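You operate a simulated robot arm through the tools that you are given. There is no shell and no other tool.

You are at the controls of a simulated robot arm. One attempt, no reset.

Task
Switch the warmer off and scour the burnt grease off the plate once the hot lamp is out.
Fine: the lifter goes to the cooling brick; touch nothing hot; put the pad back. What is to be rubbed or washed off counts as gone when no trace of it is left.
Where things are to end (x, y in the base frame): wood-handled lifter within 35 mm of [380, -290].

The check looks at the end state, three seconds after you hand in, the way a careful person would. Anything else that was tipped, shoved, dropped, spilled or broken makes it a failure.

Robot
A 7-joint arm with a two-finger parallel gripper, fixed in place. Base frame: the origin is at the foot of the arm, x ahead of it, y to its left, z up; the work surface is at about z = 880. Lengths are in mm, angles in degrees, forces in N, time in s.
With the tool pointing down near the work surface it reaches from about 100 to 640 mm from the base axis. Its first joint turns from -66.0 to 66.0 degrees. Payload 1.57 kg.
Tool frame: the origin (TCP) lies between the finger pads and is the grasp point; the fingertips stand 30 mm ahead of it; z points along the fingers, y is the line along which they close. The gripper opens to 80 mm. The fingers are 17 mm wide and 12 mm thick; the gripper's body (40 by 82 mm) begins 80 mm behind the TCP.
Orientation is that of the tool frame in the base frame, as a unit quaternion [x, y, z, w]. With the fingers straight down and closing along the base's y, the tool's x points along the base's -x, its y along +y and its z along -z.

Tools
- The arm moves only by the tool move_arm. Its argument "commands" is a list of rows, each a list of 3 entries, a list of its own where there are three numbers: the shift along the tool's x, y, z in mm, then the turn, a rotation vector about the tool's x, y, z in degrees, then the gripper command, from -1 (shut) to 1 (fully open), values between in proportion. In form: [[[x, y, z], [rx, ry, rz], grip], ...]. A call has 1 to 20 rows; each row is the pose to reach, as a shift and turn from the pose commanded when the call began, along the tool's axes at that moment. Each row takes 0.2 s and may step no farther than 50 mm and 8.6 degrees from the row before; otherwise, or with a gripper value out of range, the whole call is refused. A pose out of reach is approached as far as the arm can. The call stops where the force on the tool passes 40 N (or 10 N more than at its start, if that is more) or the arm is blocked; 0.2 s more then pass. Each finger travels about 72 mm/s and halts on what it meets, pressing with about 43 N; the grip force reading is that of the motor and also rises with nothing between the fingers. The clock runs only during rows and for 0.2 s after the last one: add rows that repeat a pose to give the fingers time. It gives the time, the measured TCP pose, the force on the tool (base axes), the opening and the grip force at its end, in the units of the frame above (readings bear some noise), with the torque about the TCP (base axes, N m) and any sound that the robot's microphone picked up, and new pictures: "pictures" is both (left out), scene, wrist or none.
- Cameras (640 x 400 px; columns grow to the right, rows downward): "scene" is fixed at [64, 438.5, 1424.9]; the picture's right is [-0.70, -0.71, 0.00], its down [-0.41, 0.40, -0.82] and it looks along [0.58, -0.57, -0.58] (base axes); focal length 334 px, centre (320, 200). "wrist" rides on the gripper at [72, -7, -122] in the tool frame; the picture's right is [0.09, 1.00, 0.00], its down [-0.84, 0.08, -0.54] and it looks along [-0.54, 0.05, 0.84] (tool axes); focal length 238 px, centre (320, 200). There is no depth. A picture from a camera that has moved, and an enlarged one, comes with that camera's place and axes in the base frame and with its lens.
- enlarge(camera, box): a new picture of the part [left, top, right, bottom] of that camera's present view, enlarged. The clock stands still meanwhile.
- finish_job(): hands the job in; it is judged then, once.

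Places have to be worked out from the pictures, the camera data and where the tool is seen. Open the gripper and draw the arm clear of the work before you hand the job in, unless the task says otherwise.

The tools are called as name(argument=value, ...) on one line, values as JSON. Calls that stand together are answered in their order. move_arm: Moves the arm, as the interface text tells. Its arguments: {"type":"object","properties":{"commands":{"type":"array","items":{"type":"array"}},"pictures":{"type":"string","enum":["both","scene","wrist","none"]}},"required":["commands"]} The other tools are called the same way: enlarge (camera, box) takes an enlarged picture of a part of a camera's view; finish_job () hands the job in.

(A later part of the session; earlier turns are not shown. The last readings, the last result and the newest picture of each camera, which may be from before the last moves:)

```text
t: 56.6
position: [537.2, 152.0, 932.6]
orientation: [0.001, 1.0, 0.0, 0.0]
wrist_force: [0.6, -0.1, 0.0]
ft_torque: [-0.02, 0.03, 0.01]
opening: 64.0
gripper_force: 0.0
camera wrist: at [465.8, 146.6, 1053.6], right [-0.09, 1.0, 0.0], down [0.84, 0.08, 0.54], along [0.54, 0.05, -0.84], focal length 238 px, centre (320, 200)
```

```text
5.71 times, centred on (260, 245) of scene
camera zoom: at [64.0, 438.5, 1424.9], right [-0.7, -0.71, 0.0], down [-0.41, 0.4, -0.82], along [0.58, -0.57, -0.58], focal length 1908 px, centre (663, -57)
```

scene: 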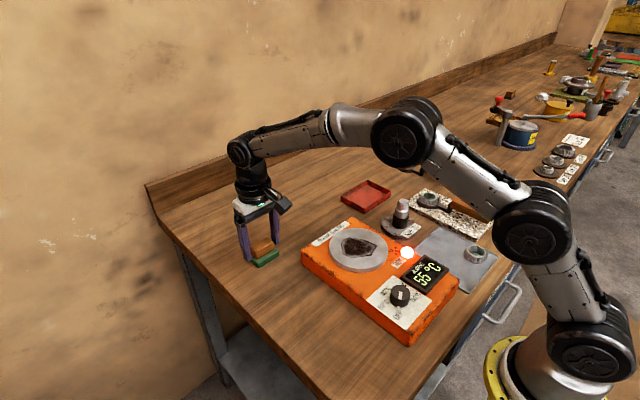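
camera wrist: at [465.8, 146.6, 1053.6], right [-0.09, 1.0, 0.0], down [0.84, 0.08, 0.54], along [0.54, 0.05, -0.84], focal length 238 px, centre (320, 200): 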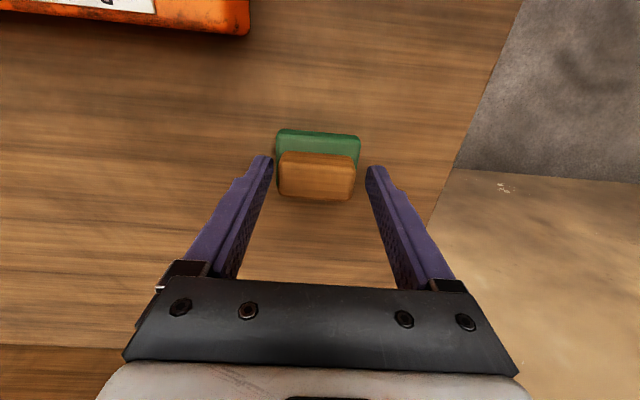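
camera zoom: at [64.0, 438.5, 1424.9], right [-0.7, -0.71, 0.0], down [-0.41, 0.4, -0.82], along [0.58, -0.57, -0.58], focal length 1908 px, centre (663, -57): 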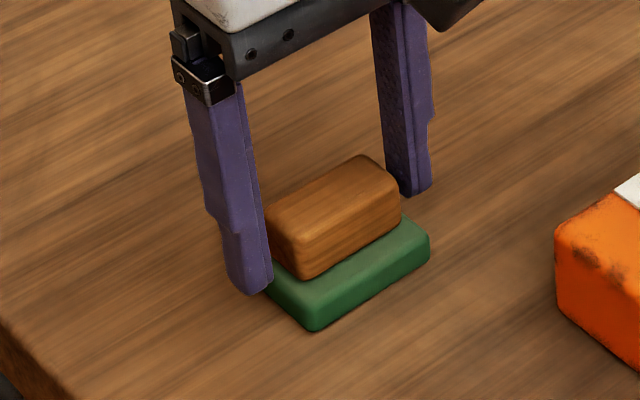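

The fingers straddle the block; the green's top seems near z = 900, so I raise 3 mm to keep the tips clear of it and then close.

move_arm(commands=[[[0, -1, -3], [0, 0, 0], 0.6], [[0, -1, -3], [0, 0, 0], 0.4], [[0, -1, -3], [0, 0, 0], -1], [[0, -1, -3], [0, 0, 0], -1], [[0, -1, -3], [0, 0, 0], -1]])

enlarge(camera="scene", box=[220, 210, 300, 280])

```text
t: 57.8
position: [538.4, 149.9, 935.3]
orientation: [0.0, 1.0, 0.0, 0.001]
wrist_force: [0.4, 0.4, 1.7]
ft_torque: [-0.11, 0.01, -0.02]
opening: 48.9
gripper_force: 42.9
camera wrist: at [466.2, 144.9, 1057.3], right [-0.09, 1.0, 0.0], down [0.84, 0.08, 0.54], along [0.54, 0.05, -0.84], focal length 238 px, centre (320, 200)
```

scene: 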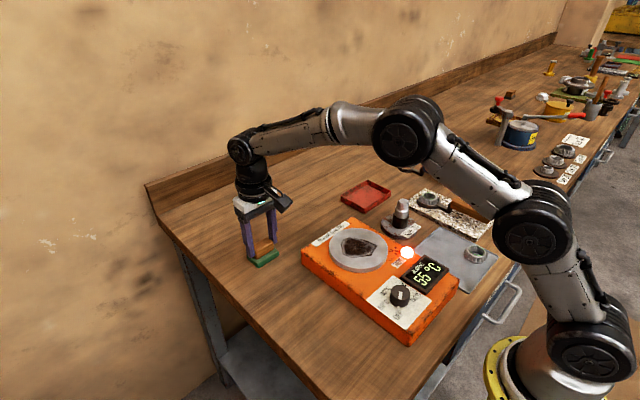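
wrist: 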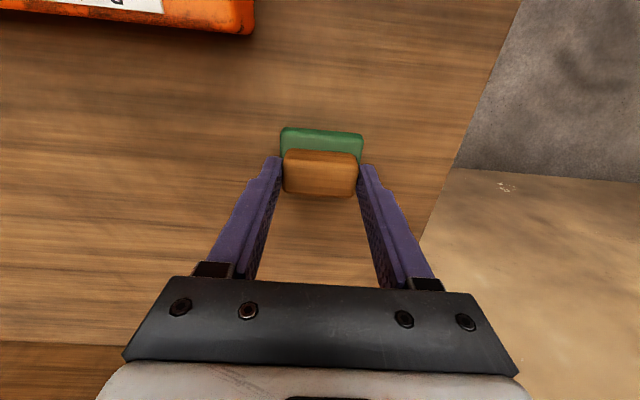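

```text
5.71 times, centred on (260, 245) of scene
camera zoom: at [64.0, 438.5, 1424.9], right [-0.7, -0.71, 0.0], down [-0.41, 0.4, -0.82], along [0.58, -0.57, -0.58], focal length 1908 px, centre (663, -57)
```

zoom: 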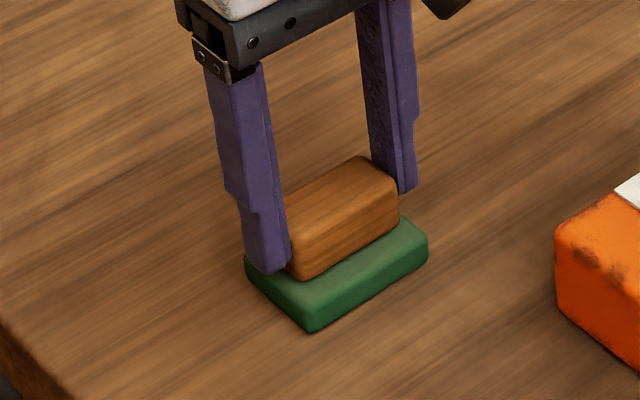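

The block is held firmly at 48.9 mm; the lamp is still lit. I lift the pad and carry it to a high hover near the warmer (well above the plate) to inspect the stain while I wait.

move_arm(commands=[[[0, 0, -5], [0, 0, 0], -1], [[0, 0, -20], [0, 0, 0], -1], [[0, 0, -50], [0, 0, 0], -1], [[0, 0, -90], [0, 0, 0], -1], [[20, -10, -125], [0, 0, 0], -1], [[55, -30, -150], [0, 0, 0], -1], [[95, -55, -165], [0, 0, 0], -1], [[135, -82, -165], [0, 0, 0], -1], [[175, -110, -165], [0, 0, 0], -1], [[210, -128, -165], [0, 0, 0], -1], [[210, -128, -165], [0, 0, 0], -1]])

enlarge(camera="wrist", box=[200, 60, 440, 260])

enlarge(camera="scene", box=[300, 210, 460, 310])

```text
t: 60.2
position: [324.6, 22.1, 1096.9]
orientation: [0.0, 1.0, 0.0, 0.0]
wrist_force: [-0.8, 0.0, -1.0]
ft_torque: [0.01, 0.01, 0.02]
opening: 48.6
gripper_force: 42.7
camera wrist: at [252.5, 16.1, 1219.3], right [-0.09, 1.0, 0.0], down [0.84, 0.08, 0.54], along [0.54, 0.05, -0.84], focal length 238 px, centre (320, 200)
```

scene: 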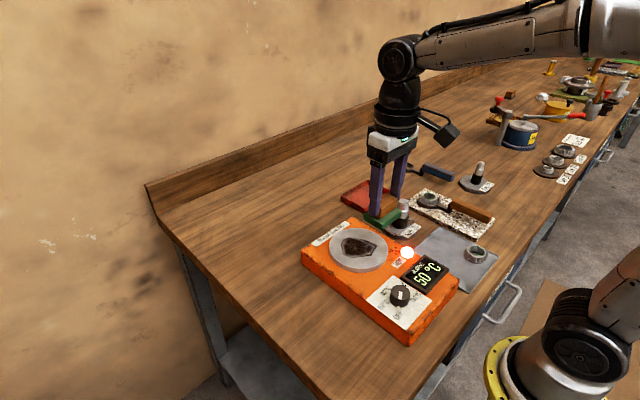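
wrist: 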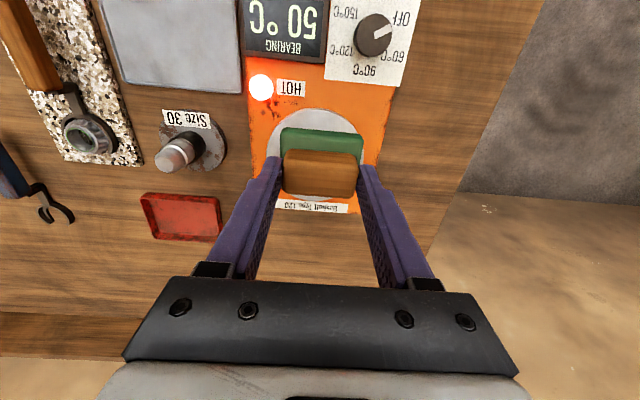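

```text
2.00 times, centred on (320, 160) of wrist
camera zoom: at [252.5, 16.1, 1219.3], right [-0.09, 1.0, 0.0], down [0.84, 0.08, 0.54], along [0.54, 0.05, -0.84], focal length 477 px, centre (320, 280)
```

zoom: 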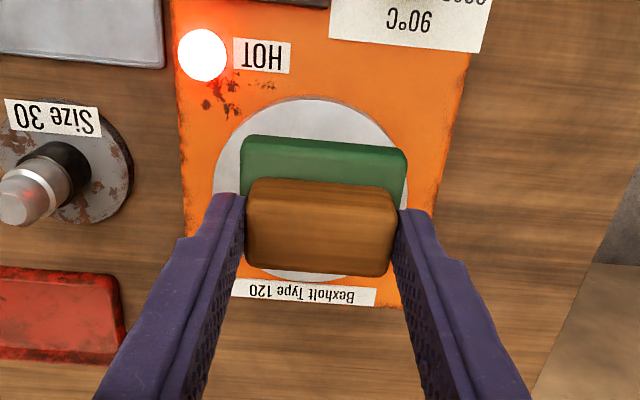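

```text
4.00 times, centred on (380, 260) of scene
camera zoom: at [64.0, 438.5, 1424.9], right [-0.7, -0.71, 0.0], down [-0.41, 0.4, -0.82], along [0.58, -0.57, -0.58], focal length 1335 px, centre (80, -40)
```

zoom: 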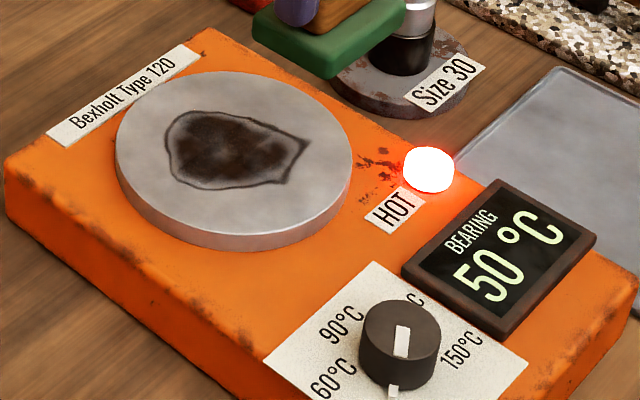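

The stain covers about x 340–406, y -10–50 on the plate; the lamp still glows, so I wait at the hover.

move_arm(commands=[[[0, 0, 0], [0, 0, 0], -1], [[0, 0, 0], [0, 0, 0], -1], [[0, 0, 0], [0, 0, 0], -1], [[0, 0, 0], [0, 0, 0], -1], [[0, 0, 0], [0, 0, 0], -1], [[0, 0, 0], [0, 0, 0], -1], [[0, 0, 0], [0, 0, 0], -1], [[0, 0, 0], [0, 0, 0], -1], [[0, 0, 0], [0, 0, 0], -1], [[0, 0, 0], [0, 0, 0], -1], [[0, 0, 0], [0, 0, 0], -1], [[0, 0, 0], [0, 0, 0], -1], [[0, 0, 0], [0, 0, 0], -1], [[0, 0, 0], [0, 0, 0], -1], [[0, 0, 0], [0, 0, 0], -1], [[0, 0, 0], [0, 0, 0], -1], [[0, 0, 0], [0, 0, 0], -1], [[0, 0, 0], [0, 0, 0], -1], [[0, 0, 0], [0, 0, 0], -1], [[0, 0, 0], [0, 0, 0], -1]], pictures="none")

move_arm(commands=[[[0, 0, 0], [0, 0, 0], -1], [[0, 0, 0], [0, 0, 0], -1], [[0, 0, 0], [0, 0, 0], -1], [[0, 0, 0], [0, 0, 0], -1], [[0, 0, 0], [0, 0, 0], -1], [[0, 0, 0], [0, 0, 0], -1], [[0, 0, 0], [0, 0, 0], -1], [[0, 0, 0], [0, 0, 0], -1], [[0, 0, 0], [0, 0, 0], -1], [[0, 0, 0], [0, 0, 0], -1], [[0, 0, 0], [0, 0, 0], -1], [[0, 0, 0], [0, 0, 0], -1], [[0, 0, 0], [0, 0, 0], -1], [[0, 0, 0], [0, 0, 0], -1], [[0, 0, 0], [0, 0, 0], -1], [[0, 0, 0], [0, 0, 0], -1], [[0, 0, 0], [0, 0, 0], -1], [[0, 0, 0], [0, 0, 0], -1], [[0, 0, 0], [0, 0, 0], -1], [[0, 0, 0], [0, 0, 0], -1]], pictures="scene")

```text
t: 64.4
position: [325.9, 22.5, 1097.1]
orientation: [0.0, 1.0, 0.0, 0.0]
wrist_force: [0.6, 0.1, 0.1]
ft_torque: [-0.01, -0.02, -0.02]
opening: 48.8
gripper_force: 42.9
```

```text
t: 68.6
position: [325.0, 23.1, 1098.4]
orientation: [0.0, 1.0, 0.0, 0.0]
wrist_force: [-0.1, 0.5, -0.2]
ft_torque: [-0.01, -0.01, 0.01]
opening: 49.0
gripper_force: 43.0
```

scene: 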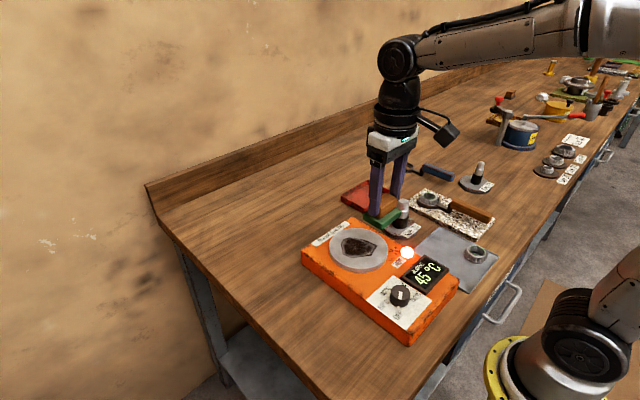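

Readout is 45 °C and the lamp is still lit. I keep waiting.

move_arm(commands=[[[0, 0, 0], [0, 0, 0], -1], [[0, 0, 0], [0, 0, 0], -1], [[0, 0, 0], [0, 0, 0], -1], [[0, 0, 0], [0, 0, 0], -1], [[0, 0, 0], [0, 0, 0], -1], [[0, 0, 0], [0, 0, 0], -1], [[0, 0, 0], [0, 0, 0], -1], [[0, 0, 0], [0, 0, 0], -1], [[0, 0, 0], [0, 0, 0], -1], [[0, 0, 0], [0, 0, 0], -1], [[0, 0, 0], [0, 0, 0], -1], [[0, 0, 0], [0, 0, 0], -1], [[0, 0, 0], [0, 0, 0], -1], [[0, 0, 0], [0, 0, 0], -1], [[0, 0, 0], [0, 0, 0], -1], [[0, 0, 0], [0, 0, 0], -1], [[0, 0, 0], [0, 0, 0], -1], [[0, 0, 0], [0, 0, 0], -1], [[0, 0, 0], [0, 0, 0], -1], [[0, 0, 0], [0, 0, 0], -1]], pictures="none")

move_arm(commands=[[[0, 0, 0], [0, 0, 0], -1], [[0, 0, 0], [0, 0, 0], -1], [[0, 0, 0], [0, 0, 0], -1], [[0, 0, 0], [0, 0, 0], -1], [[0, 0, 0], [0, 0, 0], -1], [[0, 0, 0], [0, 0, 0], -1], [[0, 0, 0], [0, 0, 0], -1], [[0, 0, 0], [0, 0, 0], -1], [[0, 0, 0], [0, 0, 0], -1], [[0, 0, 0], [0, 0, 0], -1], [[0, 0, 0], [0, 0, 0], -1], [[0, 0, 0], [0, 0, 0], -1], [[0, 0, 0], [0, 0, 0], -1], [[0, 0, 0], [0, 0, 0], -1], [[0, 0, 0], [0, 0, 0], -1], [[0, 0, 0], [0, 0, 0], -1], [[0, 0, 0], [0, 0, 0], -1], [[0, 0, 0], [0, 0, 0], -1], [[0, 0, 0], [0, 0, 0], -1], [[0, 0, 0], [0, 0, 0], -1]], pictures="none")

move_arm(commands=[[[0, 0, 0], [0, 0, 0], -1], [[0, 0, 0], [0, 0, 0], -1], [[0, 0, 0], [0, 0, 0], -1], [[0, 0, 0], [0, 0, 0], -1], [[0, 0, 0], [0, 0, 0], -1], [[0, 0, 0], [0, 0, 0], -1], [[0, 0, 0], [0, 0, 0], -1], [[0, 0, 0], [0, 0, 0], -1], [[0, 0, 0], [0, 0, 0], -1], [[0, 0, 0], [0, 0, 0], -1], [[0, 0, 0], [0, 0, 0], -1], [[0, 0, 0], [0, 0, 0], -1], [[0, 0, 0], [0, 0, 0], -1], [[0, 0, 0], [0, 0, 0], -1], [[0, 0, 0], [0, 0, 0], -1], [[0, 0, 0], [0, 0, 0], -1], [[0, 0, 0], [0, 0, 0], -1], [[0, 0, 0], [0, 0, 0], -1], [[0, 0, 0], [0, 0, 0], -1], [[0, 0, 0], [0, 0, 0], -1]], pictures="scene")

```text
t: 72.8
position: [325.1, 21.5, 1097.6]
orientation: [0.0, 1.0, 0.0, 0.0]
wrist_force: [-0.5, -0.2, -0.9]
ft_torque: [0.01, -0.03, -0.02]
opening: 48.9
gripper_force: 43.3
```

```text
t: 77.0
position: [324.8, 21.8, 1098.1]
orientation: [0.0, 1.0, 0.001, 0.0]
wrist_force: [0.3, 0.2, -0.6]
ft_torque: [0.05, 0.0, -0.01]
opening: 49.1
gripper_force: 43.1
```

```text
t: 81.2
position: [324.6, 21.7, 1098.3]
orientation: [-0.001, 1.0, -0.001, 0.0]
wrist_force: [0.8, -0.3, -1.0]
ft_torque: [0.0, -0.01, -0.01]
opening: 48.8
gripper_force: 42.8
```

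scene: 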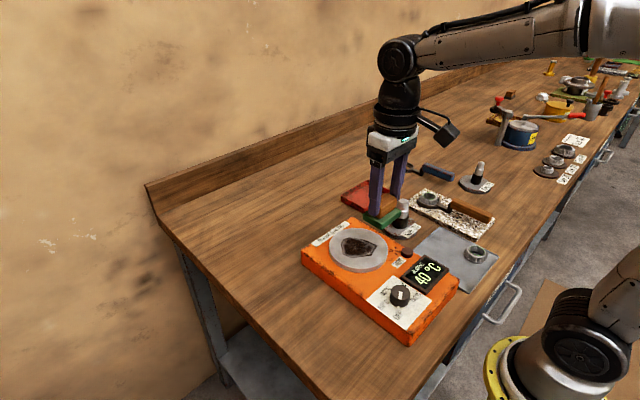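

The lamp seems to have gone out. I confirm with a close-up and move over the plate centre at a safe height.

enlarge(camera="scene", box=[300, 210, 460, 310])

move_arm(commands=[[[-15, 0, 15], [0, 0, 0], -1], [[-35, 0, 40], [0, 0, 0], -1], [[-47, 0, 65], [0, 0, 0], -1], [[-47, 0, 85], [0, 0, 0], -1], [[-47, 0, 85], [0, 0, 0], -1]])

enlarge(camera="scene", box=[300, 190, 440, 290])

```text
4.00 times, centred on (380, 260) of scene
camera zoom: at [64.0, 438.5, 1424.9], right [-0.7, -0.71, 0.0], down [-0.41, 0.4, -0.82], along [0.58, -0.57, -0.58], focal length 1335 px, centre (80, -40)
```

zoom: 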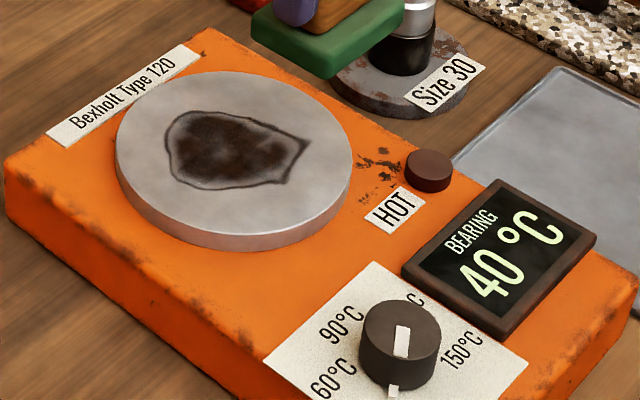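

```text
t: 82.4
position: [374.6, 20.3, 1015.7]
orientation: [0.0, 1.0, 0.0, 0.0]
wrist_force: [-0.6, -0.1, -0.6]
ft_torque: [-0.06, 0.0, 0.01]
opening: 48.9
gripper_force: 43.1
camera wrist: at [303.6, 15.7, 1137.2], right [-0.09, 1.0, 0.0], down [0.84, 0.08, 0.54], along [0.54, 0.05, -0.84], focal length 238 px, centre (320, 200)
```

scene: 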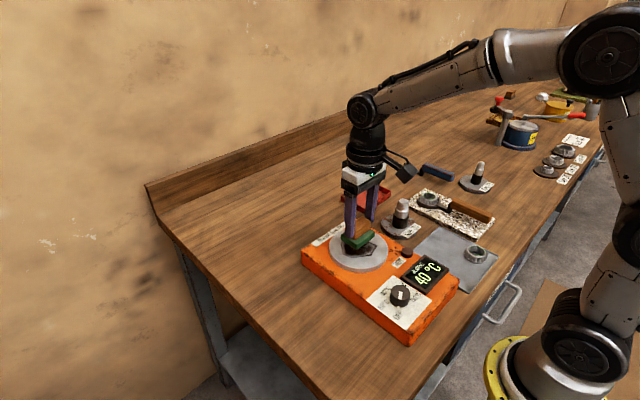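
wrist: 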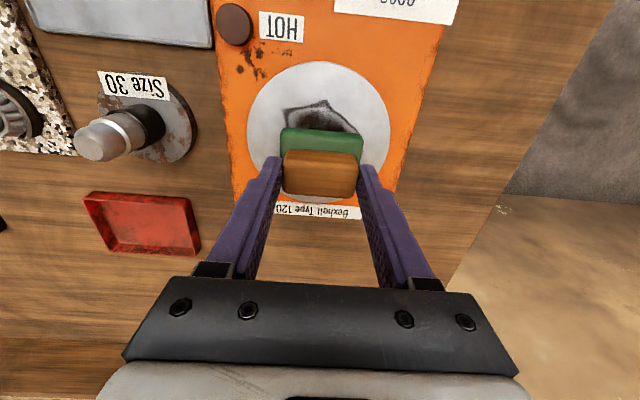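

```text
4.00 times, centred on (370, 240) of scene
camera zoom: at [64.0, 438.5, 1424.9], right [-0.7, -0.71, 0.0], down [-0.41, 0.4, -0.82], along [0.58, -0.57, -0.58], focal length 1335 px, centre (120, 40)
```

zoom: 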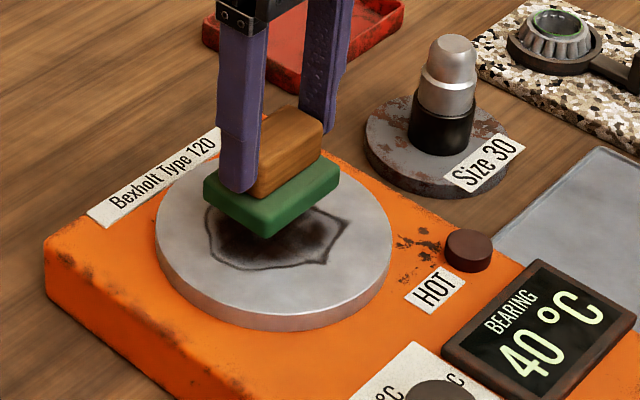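

The HOT lamp is definitely out. The pad hovers over the stain; I lower it and feel for contact near z ≈ 991.

move_arm(commands=[[[0, 0, 8], [0, 0, 0], -1], [[0, 0, 15], [0, 0, 0], -1], [[0, 0, 19], [0, 0, 0], -1], [[0, 0, 19], [0, 0, 0], -1]], pictures="none")

move_arm(commands=[[[0, 0, 2], [0, 0, 0], -1], [[0, 0, 4], [0, 0, 0], -1], [[0, 0, 4], [0, 0, 0], -1]], pictures="none")

```text
t: 83.4
position: [375.9, 21.1, 996.4]
orientation: [0.0, 1.0, -0.001, 0.0]
wrist_force: [-0.4, 0.8, -1.2]
ft_torque: [-0.02, -0.01, 0.0]
opening: 48.7
gripper_force: 43.1
```

```text
t: 84.2
position: [376.3, 23.1, 993.0]
orientation: [0.0, 1.0, 0.0, 0.001]
wrist_force: [-6.2, 1.7, 17.5]
ft_torque: [-0.01, 0.59, -0.09]
opening: 49.0
gripper_force: 42.9
```

Contact at about z = 993 with 17 N. I ease off slightly and scrub along x at this line first, then check.

move_arm(commands=[[[0, 0, -0.5], [0, 0, 0], -1], [[8, 0, -0.5], [0, 0, 0], -1], [[18, 0, -0.5], [0, 0, 0], -1], [[28, 0, -0.5], [0, 0, 0], -1], [[32, 0, -0.5], [0, 0, 0], -1], [[22, 0, -0.5], [0, 0, 0], -1], [[12, 0, -0.5], [0, 0, 0], -1], [[2, 0, -0.5], [0, 0, 0], -1], [[-8, 0, -0.5], [0, 0, 0], -1], [[-18, 0, -0.5], [0, 0, 0], -1], [[-26, 0, -0.5], [0, 0, 0], -1], [[-18, 0, -0.5], [0, 0, 0], -1], [[-8, 0, -0.5], [0, 0, 0], -1], [[0, 0, -0.5], [0, 0, 0], -1]])

enlarge(camera="scene", box=[300, 190, 440, 290])

enlarge(camera="wrist", box=[220, 40, 420, 220])

```text
t: 87.2
position: [376.2, 21.6, 993.7]
orientation: [-0.001, 1.0, 0.0, 0.003]
wrist_force: [6.8, -1.1, 16.0]
ft_torque: [-0.05, -0.1, 0.0]
opening: 48.8
gripper_force: 42.3
camera wrist: at [304.0, 16.4, 1114.4], right [-0.09, 1.0, 0.0], down [0.83, 0.08, 0.55], along [0.54, 0.05, -0.84], focal length 238 px, centre (320, 200)
```

scene: 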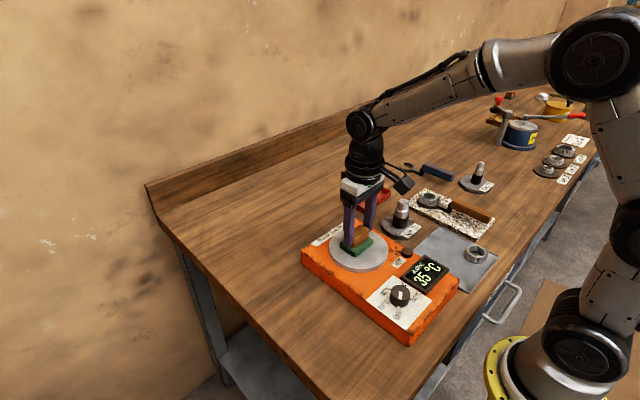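
wrist: 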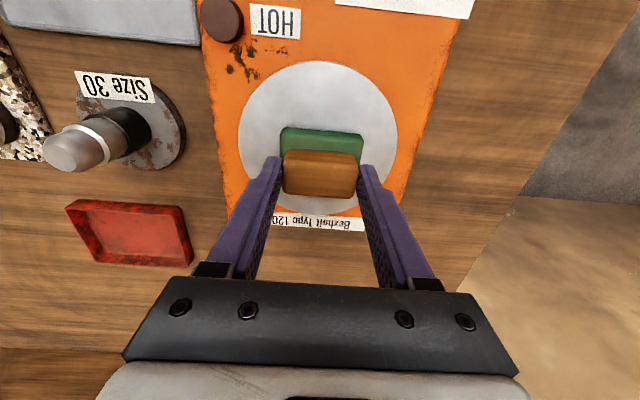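

```text
4.00 times, centred on (370, 240) of scene
camera zoom: at [64.0, 438.5, 1424.9], right [-0.7, -0.71, 0.0], down [-0.41, 0.4, -0.82], along [0.58, -0.57, -0.58], focal length 1335 px, centre (120, 40)
```

zoom: 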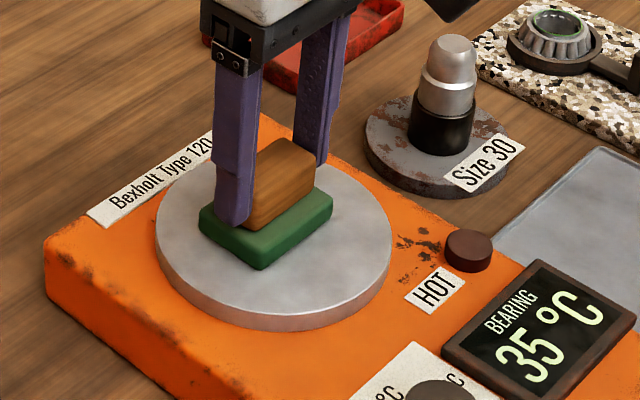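

```text
2.22 times, centred on (320, 130) of wrist
camera zoom: at [304.0, 16.4, 1114.4], right [-0.09, 1.0, 0.0], down [0.83, 0.08, 0.55], along [0.54, 0.05, -0.84], focal length 530 px, centre (320, 356)
```

zoom: 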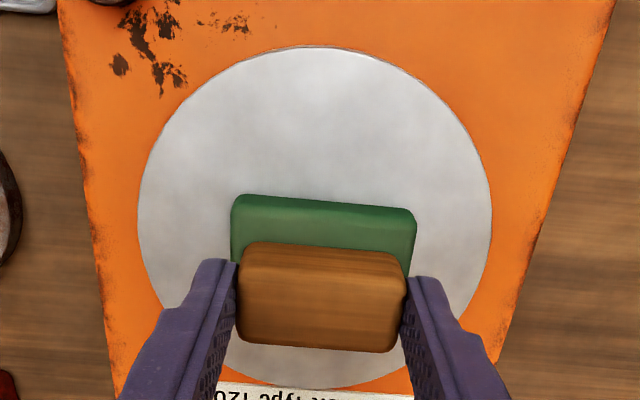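

The stain is mostly gone already. I scrub more passes at both side offsets to catch every trace.

move_arm(commands=[[[0, -8, 0], [0, 0, 0], -1], [[0, -18, 0], [0, 0, 0], -1], [[10, -20, 0], [0, 0, 0], -1], [[20, -20, 0], [0, 0, 0], -1], [[30, -18, 0], [0, 0, 0], -1], [[20, -20, 0], [0, 0, 0], -1], [[8, -20, 0], [0, 0, 0], -1], [[-4, -20, 0], [0, 0, 0], -1], [[-16, -20, 0], [0, 0, 0], -1], [[-26, -16, 0], [0, 0, 0], -1], [[-28, -6, 0], [0, 0, 0], -1], [[-28, 6, 0], [0, 0, 0], -1], [[-24, 18, 0], [0, 0, 0], -1], [[-14, 22, 0], [0, 0, 0], -1], [[-2, 22, 0], [0, 0, 0], -1], [[10, 22, 0], [0, 0, 0], -1], [[22, 20, 0], [0, 0, 0], -1], [[30, 12, 0], [0, 0, 0], -1], [[32, 0, 0], [0, 0, 0], -1], [[22, 0, 0], [0, 0, 0], -1]], pictures="scene")

```text
t: 91.4
position: [353.1, 22.9, 992.9]
orientation: [-0.001, 1.0, 0.0, -0.002]
wrist_force: [-3.1, 0.5, 4.9]
ft_torque: [0.07, -0.02, 0.02]
opening: 48.9
gripper_force: 42.8
```

scene: 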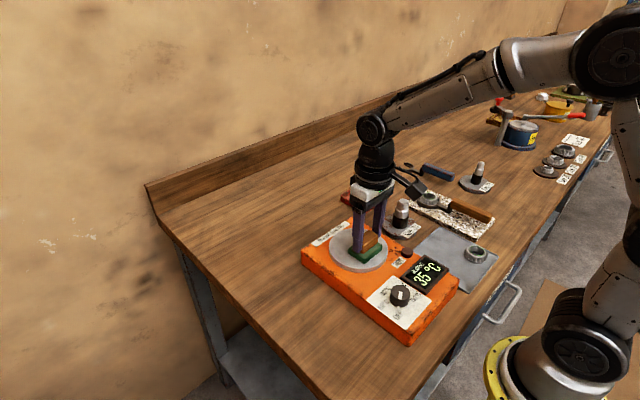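

Force was light (5 N) but steady. I lift off and shift outward so both cameras see the bare plate.

move_arm(commands=[[[0, 0, -8], [0, 0, 0], -1], [[0, 0, -30], [0, 0, 0], -1], [[-20, 5, -70], [0, 0, 0], -1], [[-55, 15, -100], [0, 0, 0], -1], [[-95, 40, -110], [0, 0, 0], -1], [[-130, 70, -110], [0, 0, 0], -1], [[-130, 70, -110], [0, 0, 0], -1]])

enlarge(camera="scene", box=[310, 215, 410, 285])

enlarge(camera="wrist", box=[120, 0, 360, 150])

```text
t: 93.0
position: [483.8, 93.5, 1102.5]
orientation: [0.001, 1.0, -0.001, 0.0]
wrist_force: [-0.1, 0.3, -0.4]
ft_torque: [-0.01, -0.02, 0.0]
opening: 48.8
gripper_force: 43.1
camera wrist: at [411.7, 87.8, 1225.5], right [-0.09, 1.0, 0.0], down [0.84, 0.08, 0.54], along [0.54, 0.05, -0.84], focal length 238 px, centre (320, 200)
```

scene: 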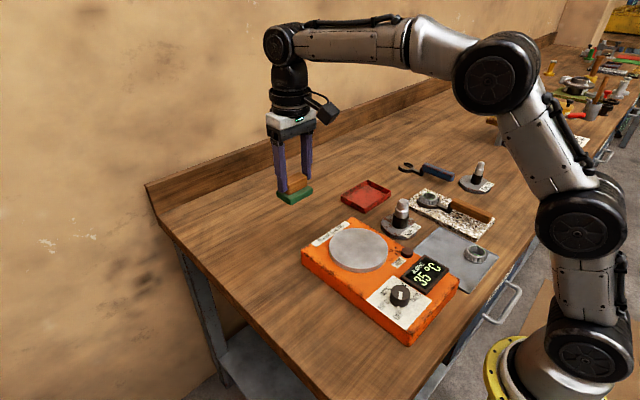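
wrist: 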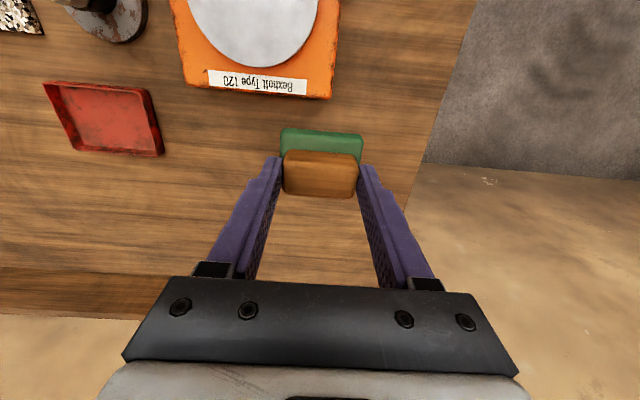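

```text
5.71 times, centred on (360, 250) of scene
camera zoom: at [64.0, 438.5, 1424.9], right [-0.7, -0.71, 0.0], down [-0.41, 0.4, -0.82], along [0.58, -0.57, -0.58], focal length 1908 px, centre (91, -86)
```

zoom: 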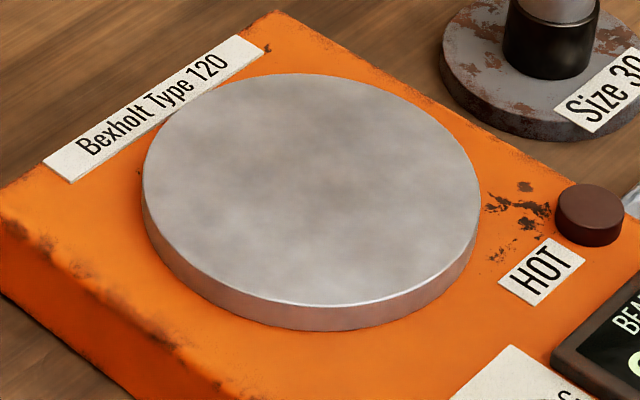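

```text
2.67 times, centred on (240, 75) of wrist
camera zoom: at [411.7, 87.8, 1225.5], right [-0.09, 1.0, 0.0], down [0.84, 0.08, 0.54], along [0.54, 0.05, -0.84], focal length 636 px, centre (533, 533)
```

zoom: 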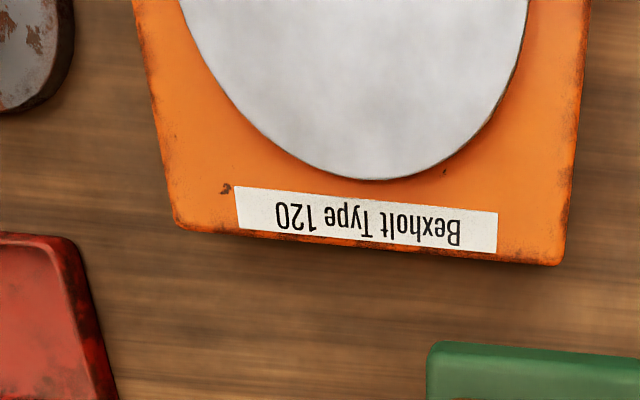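

The plate looks clean, but there may be a very faint brownish tint in the middle; to be sure I return for another thorough scrub.

move_arm(commands=[[[35, -22, 0], [0, 0, 0], -1], [[75, -46, 0], [0, 0, 0], -1], [[112, -71, 10], [0, 0, 0], -1], [[112, -71, 50], [0, 0, 0], -1], [[112, -71, 85], [0, 0, 0], -1], [[112, -71, 103], [0, 0, 0], -1], [[112, -71, 103], [0, 0, 0], -1]], pictures="none")

move_arm(commands=[[[0, 0, 2], [0, 0, 0], -1], [[0, 0, 4], [0, 0, 0], -1], [[0, 0, 5], [0, 0, 0], -1], [[0, 0, 5], [0, 0, 0], -1]], pictures="none")

```text
t: 94.6
position: [370.7, 21.7, 1000.0]
orientation: [0.001, 1.0, 0.0, 0.0]
wrist_force: [0.1, -0.2, -1.2]
ft_torque: [0.0, -0.04, 0.03]
opening: 49.0
gripper_force: 43.3
```

```text
t: 95.6
position: [371.4, 22.3, 995.2]
orientation: [0.0, 1.0, -0.001, 0.0]
wrist_force: [0.1, 0.6, -0.4]
ft_torque: [0.0, -0.04, -0.01]
opening: 48.7
gripper_force: 43.4
```

Not in contact yet at 995; two more millimetres.

move_arm(commands=[[[0, 0, 1], [0, 0, 0], -1], [[0, 0, 2], [0, 0, 0], -1], [[0, 0, 2.3], [0, 0, 0], -1], [[0, 0, 2.3], [0, 0, 0], -1]], pictures="none")

```text
t: 96.6
position: [371.2, 21.3, 993.9]
orientation: [0.0, 1.0, -0.001, 0.001]
wrist_force: [-3.6, -1.0, 11.0]
ft_torque: [0.01, 0.31, 0.02]
opening: 48.9
gripper_force: 43.3
```

11 N contact. I scrub the whole area in lines along x at three offsets, then lines along y.

move_arm(commands=[[[10, 0, 0], [0, 0, 0], -1], [[22, 0, 0], [0, 0, 0], -1], [[32, 0, 0], [0, 0, 0], -1], [[22, -10, 0], [0, 0, 0], -1], [[10, -20, 0], [0, 0, 0], -1], [[-2, -20, 0], [0, 0, 0], -1], [[-14, -20, 0], [0, 0, 0], -1], [[-26, -16, 0], [0, 0, 0], -1], [[-32, -6, 0], [0, 0, 0], -1], [[-22, 0, 0], [0, 0, 0], -1], [[-10, 0, 0], [0, 0, 0], -1], [[2, 0, 0], [0, 0, 0], -1], [[14, 4, 0], [0, 0, 0], -1], [[26, 12, 0], [0, 0, 0], -1], [[18, 20, 0], [0, 0, 0], -1], [[6, 22, 0], [0, 0, 0], -1], [[-6, 22, 0], [0, 0, 0], -1], [[-18, 22, 0], [0, 0, 0], -1], [[-28, 14, 0], [0, 0, 0], -1], [[-18, 8, 0], [0, 0, 0], -1]], pictures="none")

move_arm(commands=[[[4, -12, 0], [0, 0, 0], -1], [[4, -24, 0], [0, 0, 0], -1], [[10, -26, 0], [0, 0, 0], -1], [[14, -14, 0], [0, 0, 0], -1], [[14, -2, 0], [0, 0, 0], -1], [[14, 10, 0], [0, 0, 0], -1], [[22, 12, 0], [0, 0, 0], -1], [[26, 0, 0], [0, 0, 0], -1], [[26, -12, 0], [0, 0, 0], -1], [[28, -24, 0], [0, 0, 0], -1], [[36, -22, 0], [0, 0, 0], -1], [[38, -10, 0], [0, 0, 0], -1], [[38, 2, 0], [0, 0, 0], -1], [[40, 8, 0], [0, 0, 0], -1], [[46, 0, 0], [0, 0, 0], -1], [[46, -12, 0], [0, 0, 0], -1], [[36, -12, 0], [0, 0, 0], -1], [[26, -10, 0], [0, 0, 0], -1], [[18, -8, 0], [0, 0, 0], -1]], pictures="none")

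```text
t: 100.8
position: [389.7, 29.3, 993.2]
orientation: [0.0, 1.0, 0.0, -0.001]
wrist_force: [0.9, 0.8, 3.0]
ft_torque: [0.15, -0.19, -0.07]
opening: 48.9
gripper_force: 43.2
```

```text
t: 104.8
position: [371.5, 21.3, 992.6]
orientation: [0.001, 1.0, 0.0, 0.0]
wrist_force: [-0.2, 0.0, -1.4]
ft_torque: [-0.02, 0.02, 0.02]
opening: 48.8
gripper_force: 43.5
```

The contact went light at the end, so the block probably slid up a touch in the grip. I press 1.8 mm more and repeat a round.

move_arm(commands=[[[0, 0, 1], [0, 0, 0], -1], [[0, 0, 1.8], [0, 0, 0], -1], [[0, 0, 1.8], [0, 0, 0], -1]], pictures="none")

```text
t: 105.6
position: [372.4, 23.0, 993.0]
orientation: [0.001, 1.0, 0.0, 0.002]
wrist_force: [-1.6, 0.0, 11.3]
ft_torque: [0.02, 0.25, -0.03]
opening: 49.2
gripper_force: 43.1
```

Again 11 N. Another scrubbing round over the stain area.

move_arm(commands=[[[10, 0, 0], [0, 0, 0], -1], [[22, 0, 0.1], [0, 0, 0], -1], [[32, 0, 0.1], [0, 0, 0], -1], [[22, -8, 0.2], [0, 0, 0], -1], [[10, -18, 0.2], [0, 0, 0], -1], [[-2, -18, 0.3], [0, 0, 0], -1], [[-14, -18, 0.3], [0, 0, 0], -1], [[-26, -14, 0.4], [0, 0, 0], -1], [[-30, -4, 0.4], [0, 0, 0], -1], [[-20, 0, 0.5], [0, 0, 0], -1], [[-8, 0, 0.5], [0, 0, 0], -1], [[4, 0, 0.5], [0, 0, 0], -1], [[16, 4, 0.6], [0, 0, 0], -1], [[26, 10, 0.6], [0, 0, 0], -1], [[18, 18, 0.7], [0, 0, 0], -1], [[6, 20, 0.7], [0, 0, 0], -1], [[-6, 20, 0.8], [0, 0, 0], -1], [[-18, 18, 0.8], [0, 0, 0], -1], [[-10, 8, 0.8], [0, 0, 0], -1], [[0, 0, 0.8], [0, 0, 0], -1]], pictures="none")

move_arm(commands=[[[0, 0, -8], [0, 0, 0], -1], [[0, 0, -30], [0, 0, 0], -1], [[-20, 0, -60], [0, 0, 0], -1], [[-60, 0, -80], [0, 0, 0], -1], [[-100, 10, -80], [0, 0, 0], -1], [[-110, 15, -80], [0, 0, 0], -1], [[-110, 15, -80], [0, 0, 0], -1]])

enlarge(camera="scene", box=[310, 215, 410, 285])

enlarge(camera="wrist", box=[220, 0, 440, 150])

```text
t: 106.7
position: [350.3, 13.4, 990.9]
orientation: [0.001, 1.0, 0.001, 0.001]
wrist_force: [0.7, -1.4, 2.7]
ft_torque: [-0.02, 0.03, 0.03]
opening: 49.0
gripper_force: 43.1
stopped in row 5: the force on the tool passed its limit at 47 N (the readings are from after the stop); the commanded pose is now the measured one
```

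```text
t: 108.3
position: [460.1, 28.2, 1071.4]
orientation: [0.001, 1.0, 0.001, 0.001]
wrist_force: [-0.6, -0.2, -0.2]
ft_torque: [0.03, -0.01, 0.03]
opening: 48.9
gripper_force: 43.0
camera wrist: at [389.2, 22.4, 1191.7], right [-0.09, 1.0, 0.0], down [0.84, 0.07, 0.54], along [0.54, 0.05, -0.84], focal length 238 px, centre (320, 200)
```

scene: 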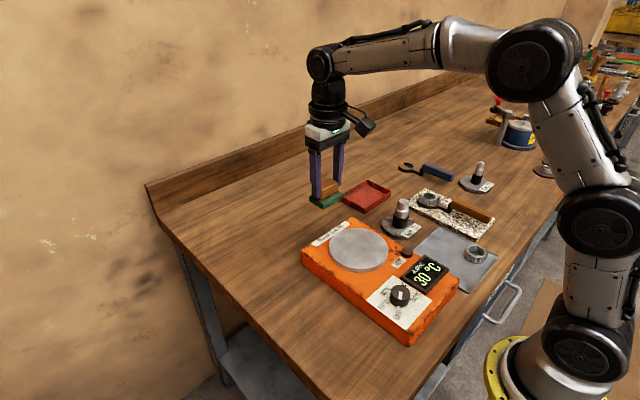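
wrist: 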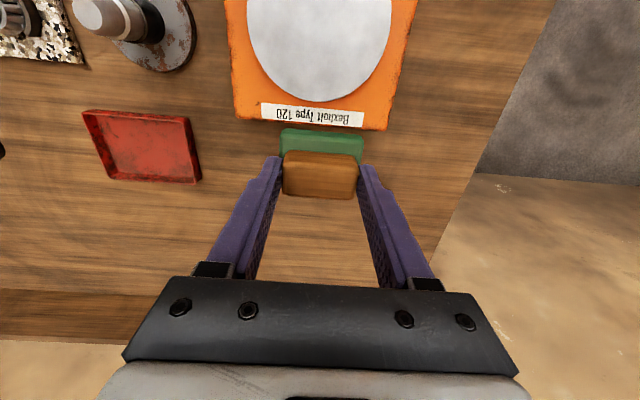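

```text
5.71 times, centred on (360, 250) of scene
camera zoom: at [64.0, 438.5, 1424.9], right [-0.7, -0.71, 0.0], down [-0.41, 0.4, -0.82], along [0.58, -0.57, -0.58], focal length 1908 px, centre (91, -86)
```

zoom: 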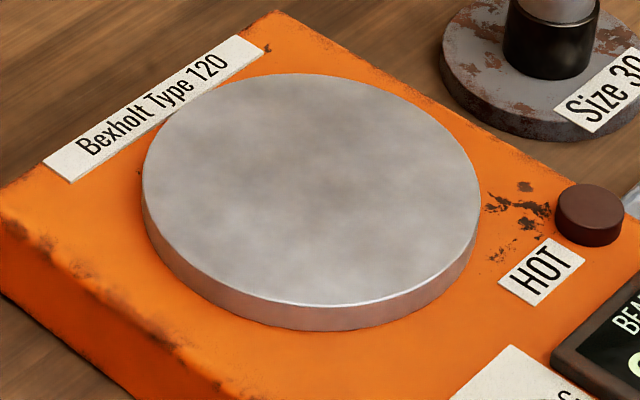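

```text
2.67 times, centred on (330, 75) of wrist
camera zoom: at [389.2, 22.4, 1191.7], right [-0.09, 1.0, 0.0], down [0.84, 0.07, 0.54], along [0.54, 0.05, -0.84], focal length 636 px, centre (293, 533)
```

zoom: 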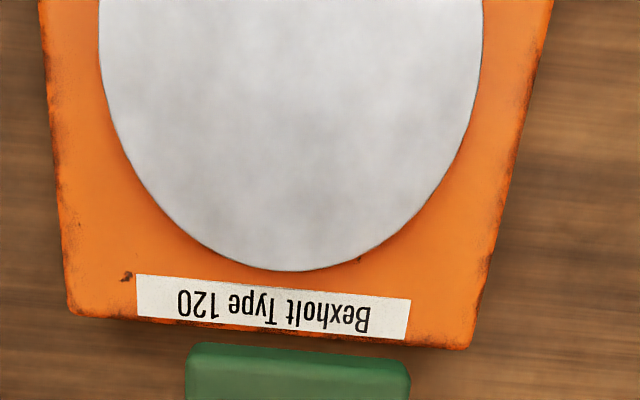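

The plate's mottling is identical to before, i.e. its natural finish: the stain is gone. Now I carry the pad back to its original place, TCP ≈ (538, 150.5), and stop just above the table.

move_arm(commands=[[[-12, 20, 0], [0, 0, 0], -1], [[-30, 48, 0], [0, 0, 0], -1], [[-52, 80, 0], [0, 0, 0], -1], [[-70, 110, 10], [0, 0, 0], -1], [[-78, 122.3, 30], [0, 0, 0], -1], [[-78, 122.3, 65], [0, 0, 0], -1], [[-78, 122.3, 100], [0, 0, 0], -1], [[-78, 122.3, 122], [0, 0, 0], -1], [[-78, 122.3, 130], [0, 0, 0], -1], [[-78, 122.3, 130], [0, 0, 0], -1]])

enlarge(camera="scene", box=[220, 210, 300, 280])

```text
t: 110.5
position: [536.8, 150.1, 941.7]
orientation: [0.002, 1.0, 0.001, 0.001]
wrist_force: [-0.3, -0.6, -1.1]
ft_torque: [0.0, 0.03, 0.0]
opening: 49.1
gripper_force: 42.5
camera wrist: at [464.7, 143.6, 1062.7], right [-0.09, 1.0, 0.0], down [0.84, 0.08, 0.54], along [0.54, 0.05, -0.84], focal length 238 px, centre (320, 200)
```

scene: 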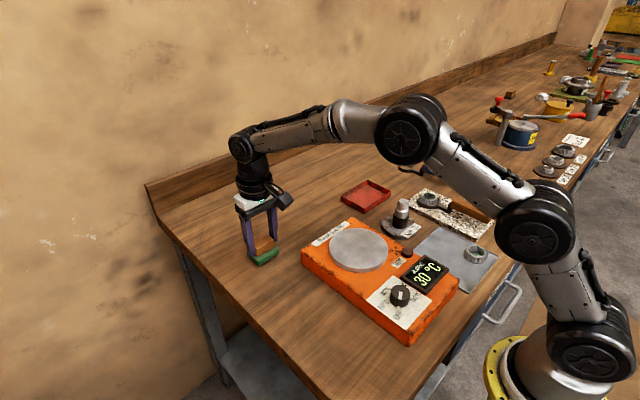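
wrist: 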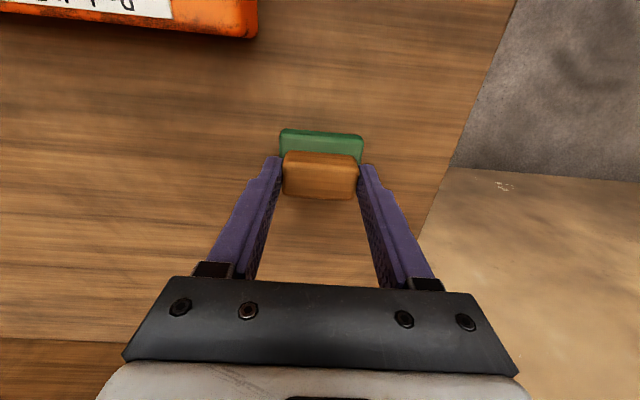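

```text
5.71 times, centred on (260, 245) of scene
camera zoom: at [64.0, 438.5, 1424.9], right [-0.7, -0.71, 0.0], down [-0.41, 0.4, -0.82], along [0.58, -0.57, -0.58], focal length 1908 px, centre (663, -57)
```

zoom: 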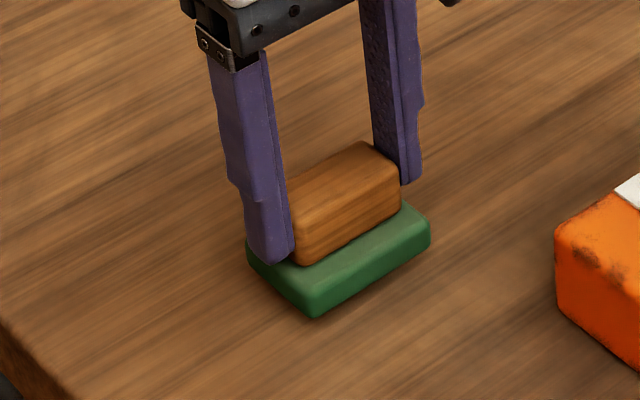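

The pad is about 2–3 mm off its original spot in the picture; I correct by (+1.5, +1) and lower to contact.

move_arm(commands=[[[-1.5, 1, 1], [0, 0, 0], -1], [[-1.5, 1, 3], [0, 0, 0], -1], [[-1.5, 1, 5], [0, 0, 0], -1], [[-1.5, 1, 5], [0, 0, 0], -1]], pictures="none")

move_arm(commands=[[[0, 0, 1], [0, 0, 0], -1], [[0, 0, 1.5], [0, 0, 0], -1], [[0, 0, 1.5], [0, 0, 0], -1]], pictures="none")

enlarge(camera="scene", box=[220, 210, 300, 280])

```text
t: 111.5
position: [538.8, 151.2, 936.4]
orientation: [0.001, 1.0, 0.002, 0.0]
wrist_force: [0.0, 0.5, -1.3]
ft_torque: [0.0, -0.02, 0.02]
opening: 48.6
gripper_force: 43.2
```

```text
t: 112.3
position: [540.3, 151.6, 935.2]
orientation: [0.001, 1.0, 0.002, 0.001]
wrist_force: [-0.2, 0.1, -0.6]
ft_torque: [-0.02, 0.0, 0.01]
opening: 49.1
gripper_force: 42.4
```

```text
5.71 times, centred on (260, 245) of scene
camera zoom: at [64.0, 438.5, 1424.9], right [-0.7, -0.71, 0.0], down [-0.41, 0.4, -0.82], along [0.58, -0.57, -0.58], focal length 1908 px, centre (663, -57)
```

zoom: 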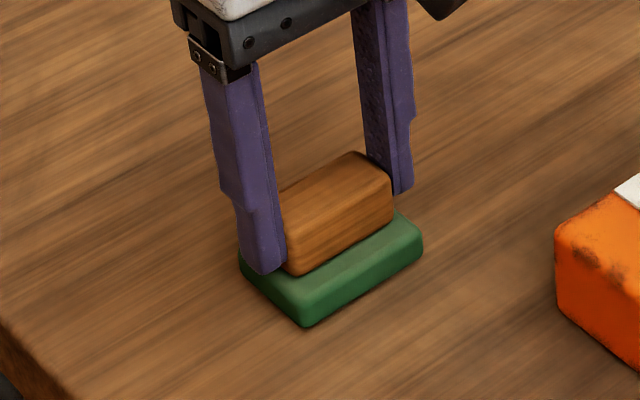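

Slight overshoot of about 2 mm; I shift back by 1 mm each way and lower on to contact.

move_arm(commands=[[[1, -1, 0], [0, 0, 0], -1], [[1, -1, 1], [0, 0, 0], -1], [[1, -1, 1.5], [0, 0, 0], -1], [[1, -1, 1.5], [0, 0, 0], -1]], pictures="none")

move_arm(commands=[[[0, 0, 0.6], [0, 0, 0], -1], [[0, 0, 1], [0, 0, 0], -1], [[0, 0, 1], [0, 0, 0], -1]], pictures="none")

enlarge(camera="scene", box=[220, 210, 300, 280])

```text
t: 113.3
position: [538.4, 149.8, 933.1]
orientation: [0.001, 1.0, 0.002, 0.001]
wrist_force: [0.1, -1.0, 0.0]
ft_torque: [-0.07, 0.04, -0.02]
opening: 48.7
gripper_force: 42.7
```

```text
t: 114.1
position: [539.2, 150.6, 934.9]
orientation: [0.001, 1.0, 0.002, 0.001]
wrist_force: [-3.8, -2.6, 10.7]
ft_torque: [-0.36, 0.23, -0.06]
opening: 48.8
gripper_force: 42.9
```

```text
5.71 times, centred on (260, 245) of scene
camera zoom: at [63.7, 438.4, 1424.9], right [-0.7, -0.71, 0.0], down [-0.41, 0.4, -0.82], along [0.58, -0.57, -0.58], focal length 1908 px, centre (663, -57)
```

zoom: 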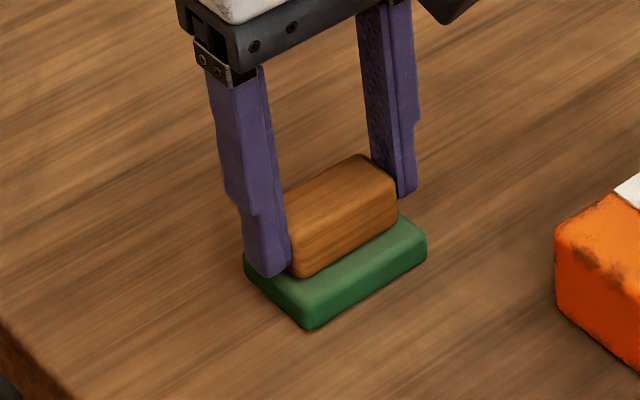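

The pad is on the table (10.7 N) and matches its original picture position within a pixel or two. I unload slightly, open, and rise.

move_arm(commands=[[[0, 0, -0.8], [0, 0, 0], -1], [[0, 0, -0.8], [0, 0, 0], 0.35], [[0, 0, -0.8], [0, 0, 0], 0.6], [[0, 0, -0.8], [0, 0, 0], 0.6], [[0, 0, -0.8], [0, 0, 0], 0.6], [[0, 0, -20], [0, 0, 0], 0.6], [[0, 0, -55], [0, 0, 0], 0.6], [[0, 0, -100], [0, 0, 0], 0.6], [[0, 0, -140], [0, 0, 0], 0.6]])

enlarge(camera="scene", box=[220, 210, 300, 280])

```text
t: 116.1
position: [537.5, 147.3, 1070.5]
orientation: [0.0, 1.0, 0.001, 0.0]
wrist_force: [0.6, -1.0, -1.0]
ft_torque: [0.0, 0.04, 0.04]
opening: 64.1
gripper_force: 0.2
camera wrist: at [465.0, 141.2, 1192.6], right [-0.09, 1.0, 0.0], down [0.84, 0.08, 0.54], along [0.54, 0.05, -0.84], focal length 238 px, centre (320, 200)
```

scene: 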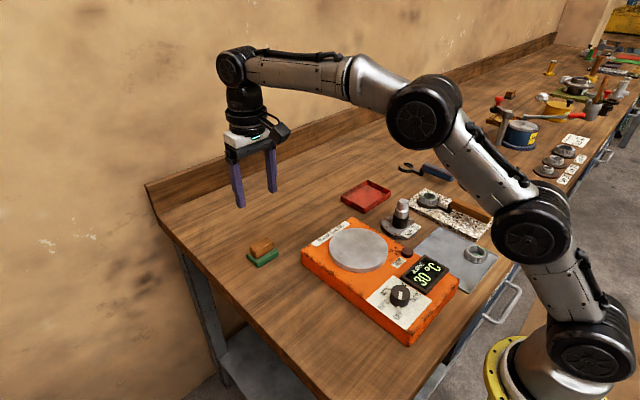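
wrist: 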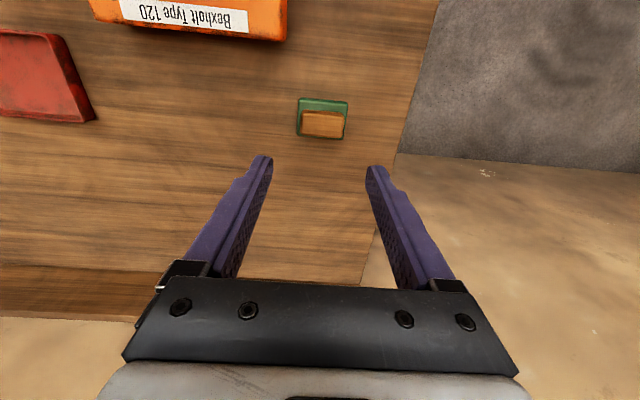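

```text
5.71 times, centred on (260, 245) of scene
camera zoom: at [64.0, 438.5, 1424.9], right [-0.7, -0.71, 0.0], down [-0.41, 0.4, -0.82], along [0.58, -0.57, -0.58], focal length 1908 px, centre (663, -57)
```

zoom: 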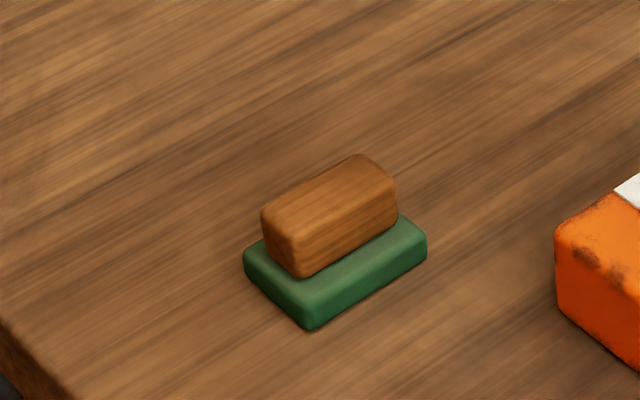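

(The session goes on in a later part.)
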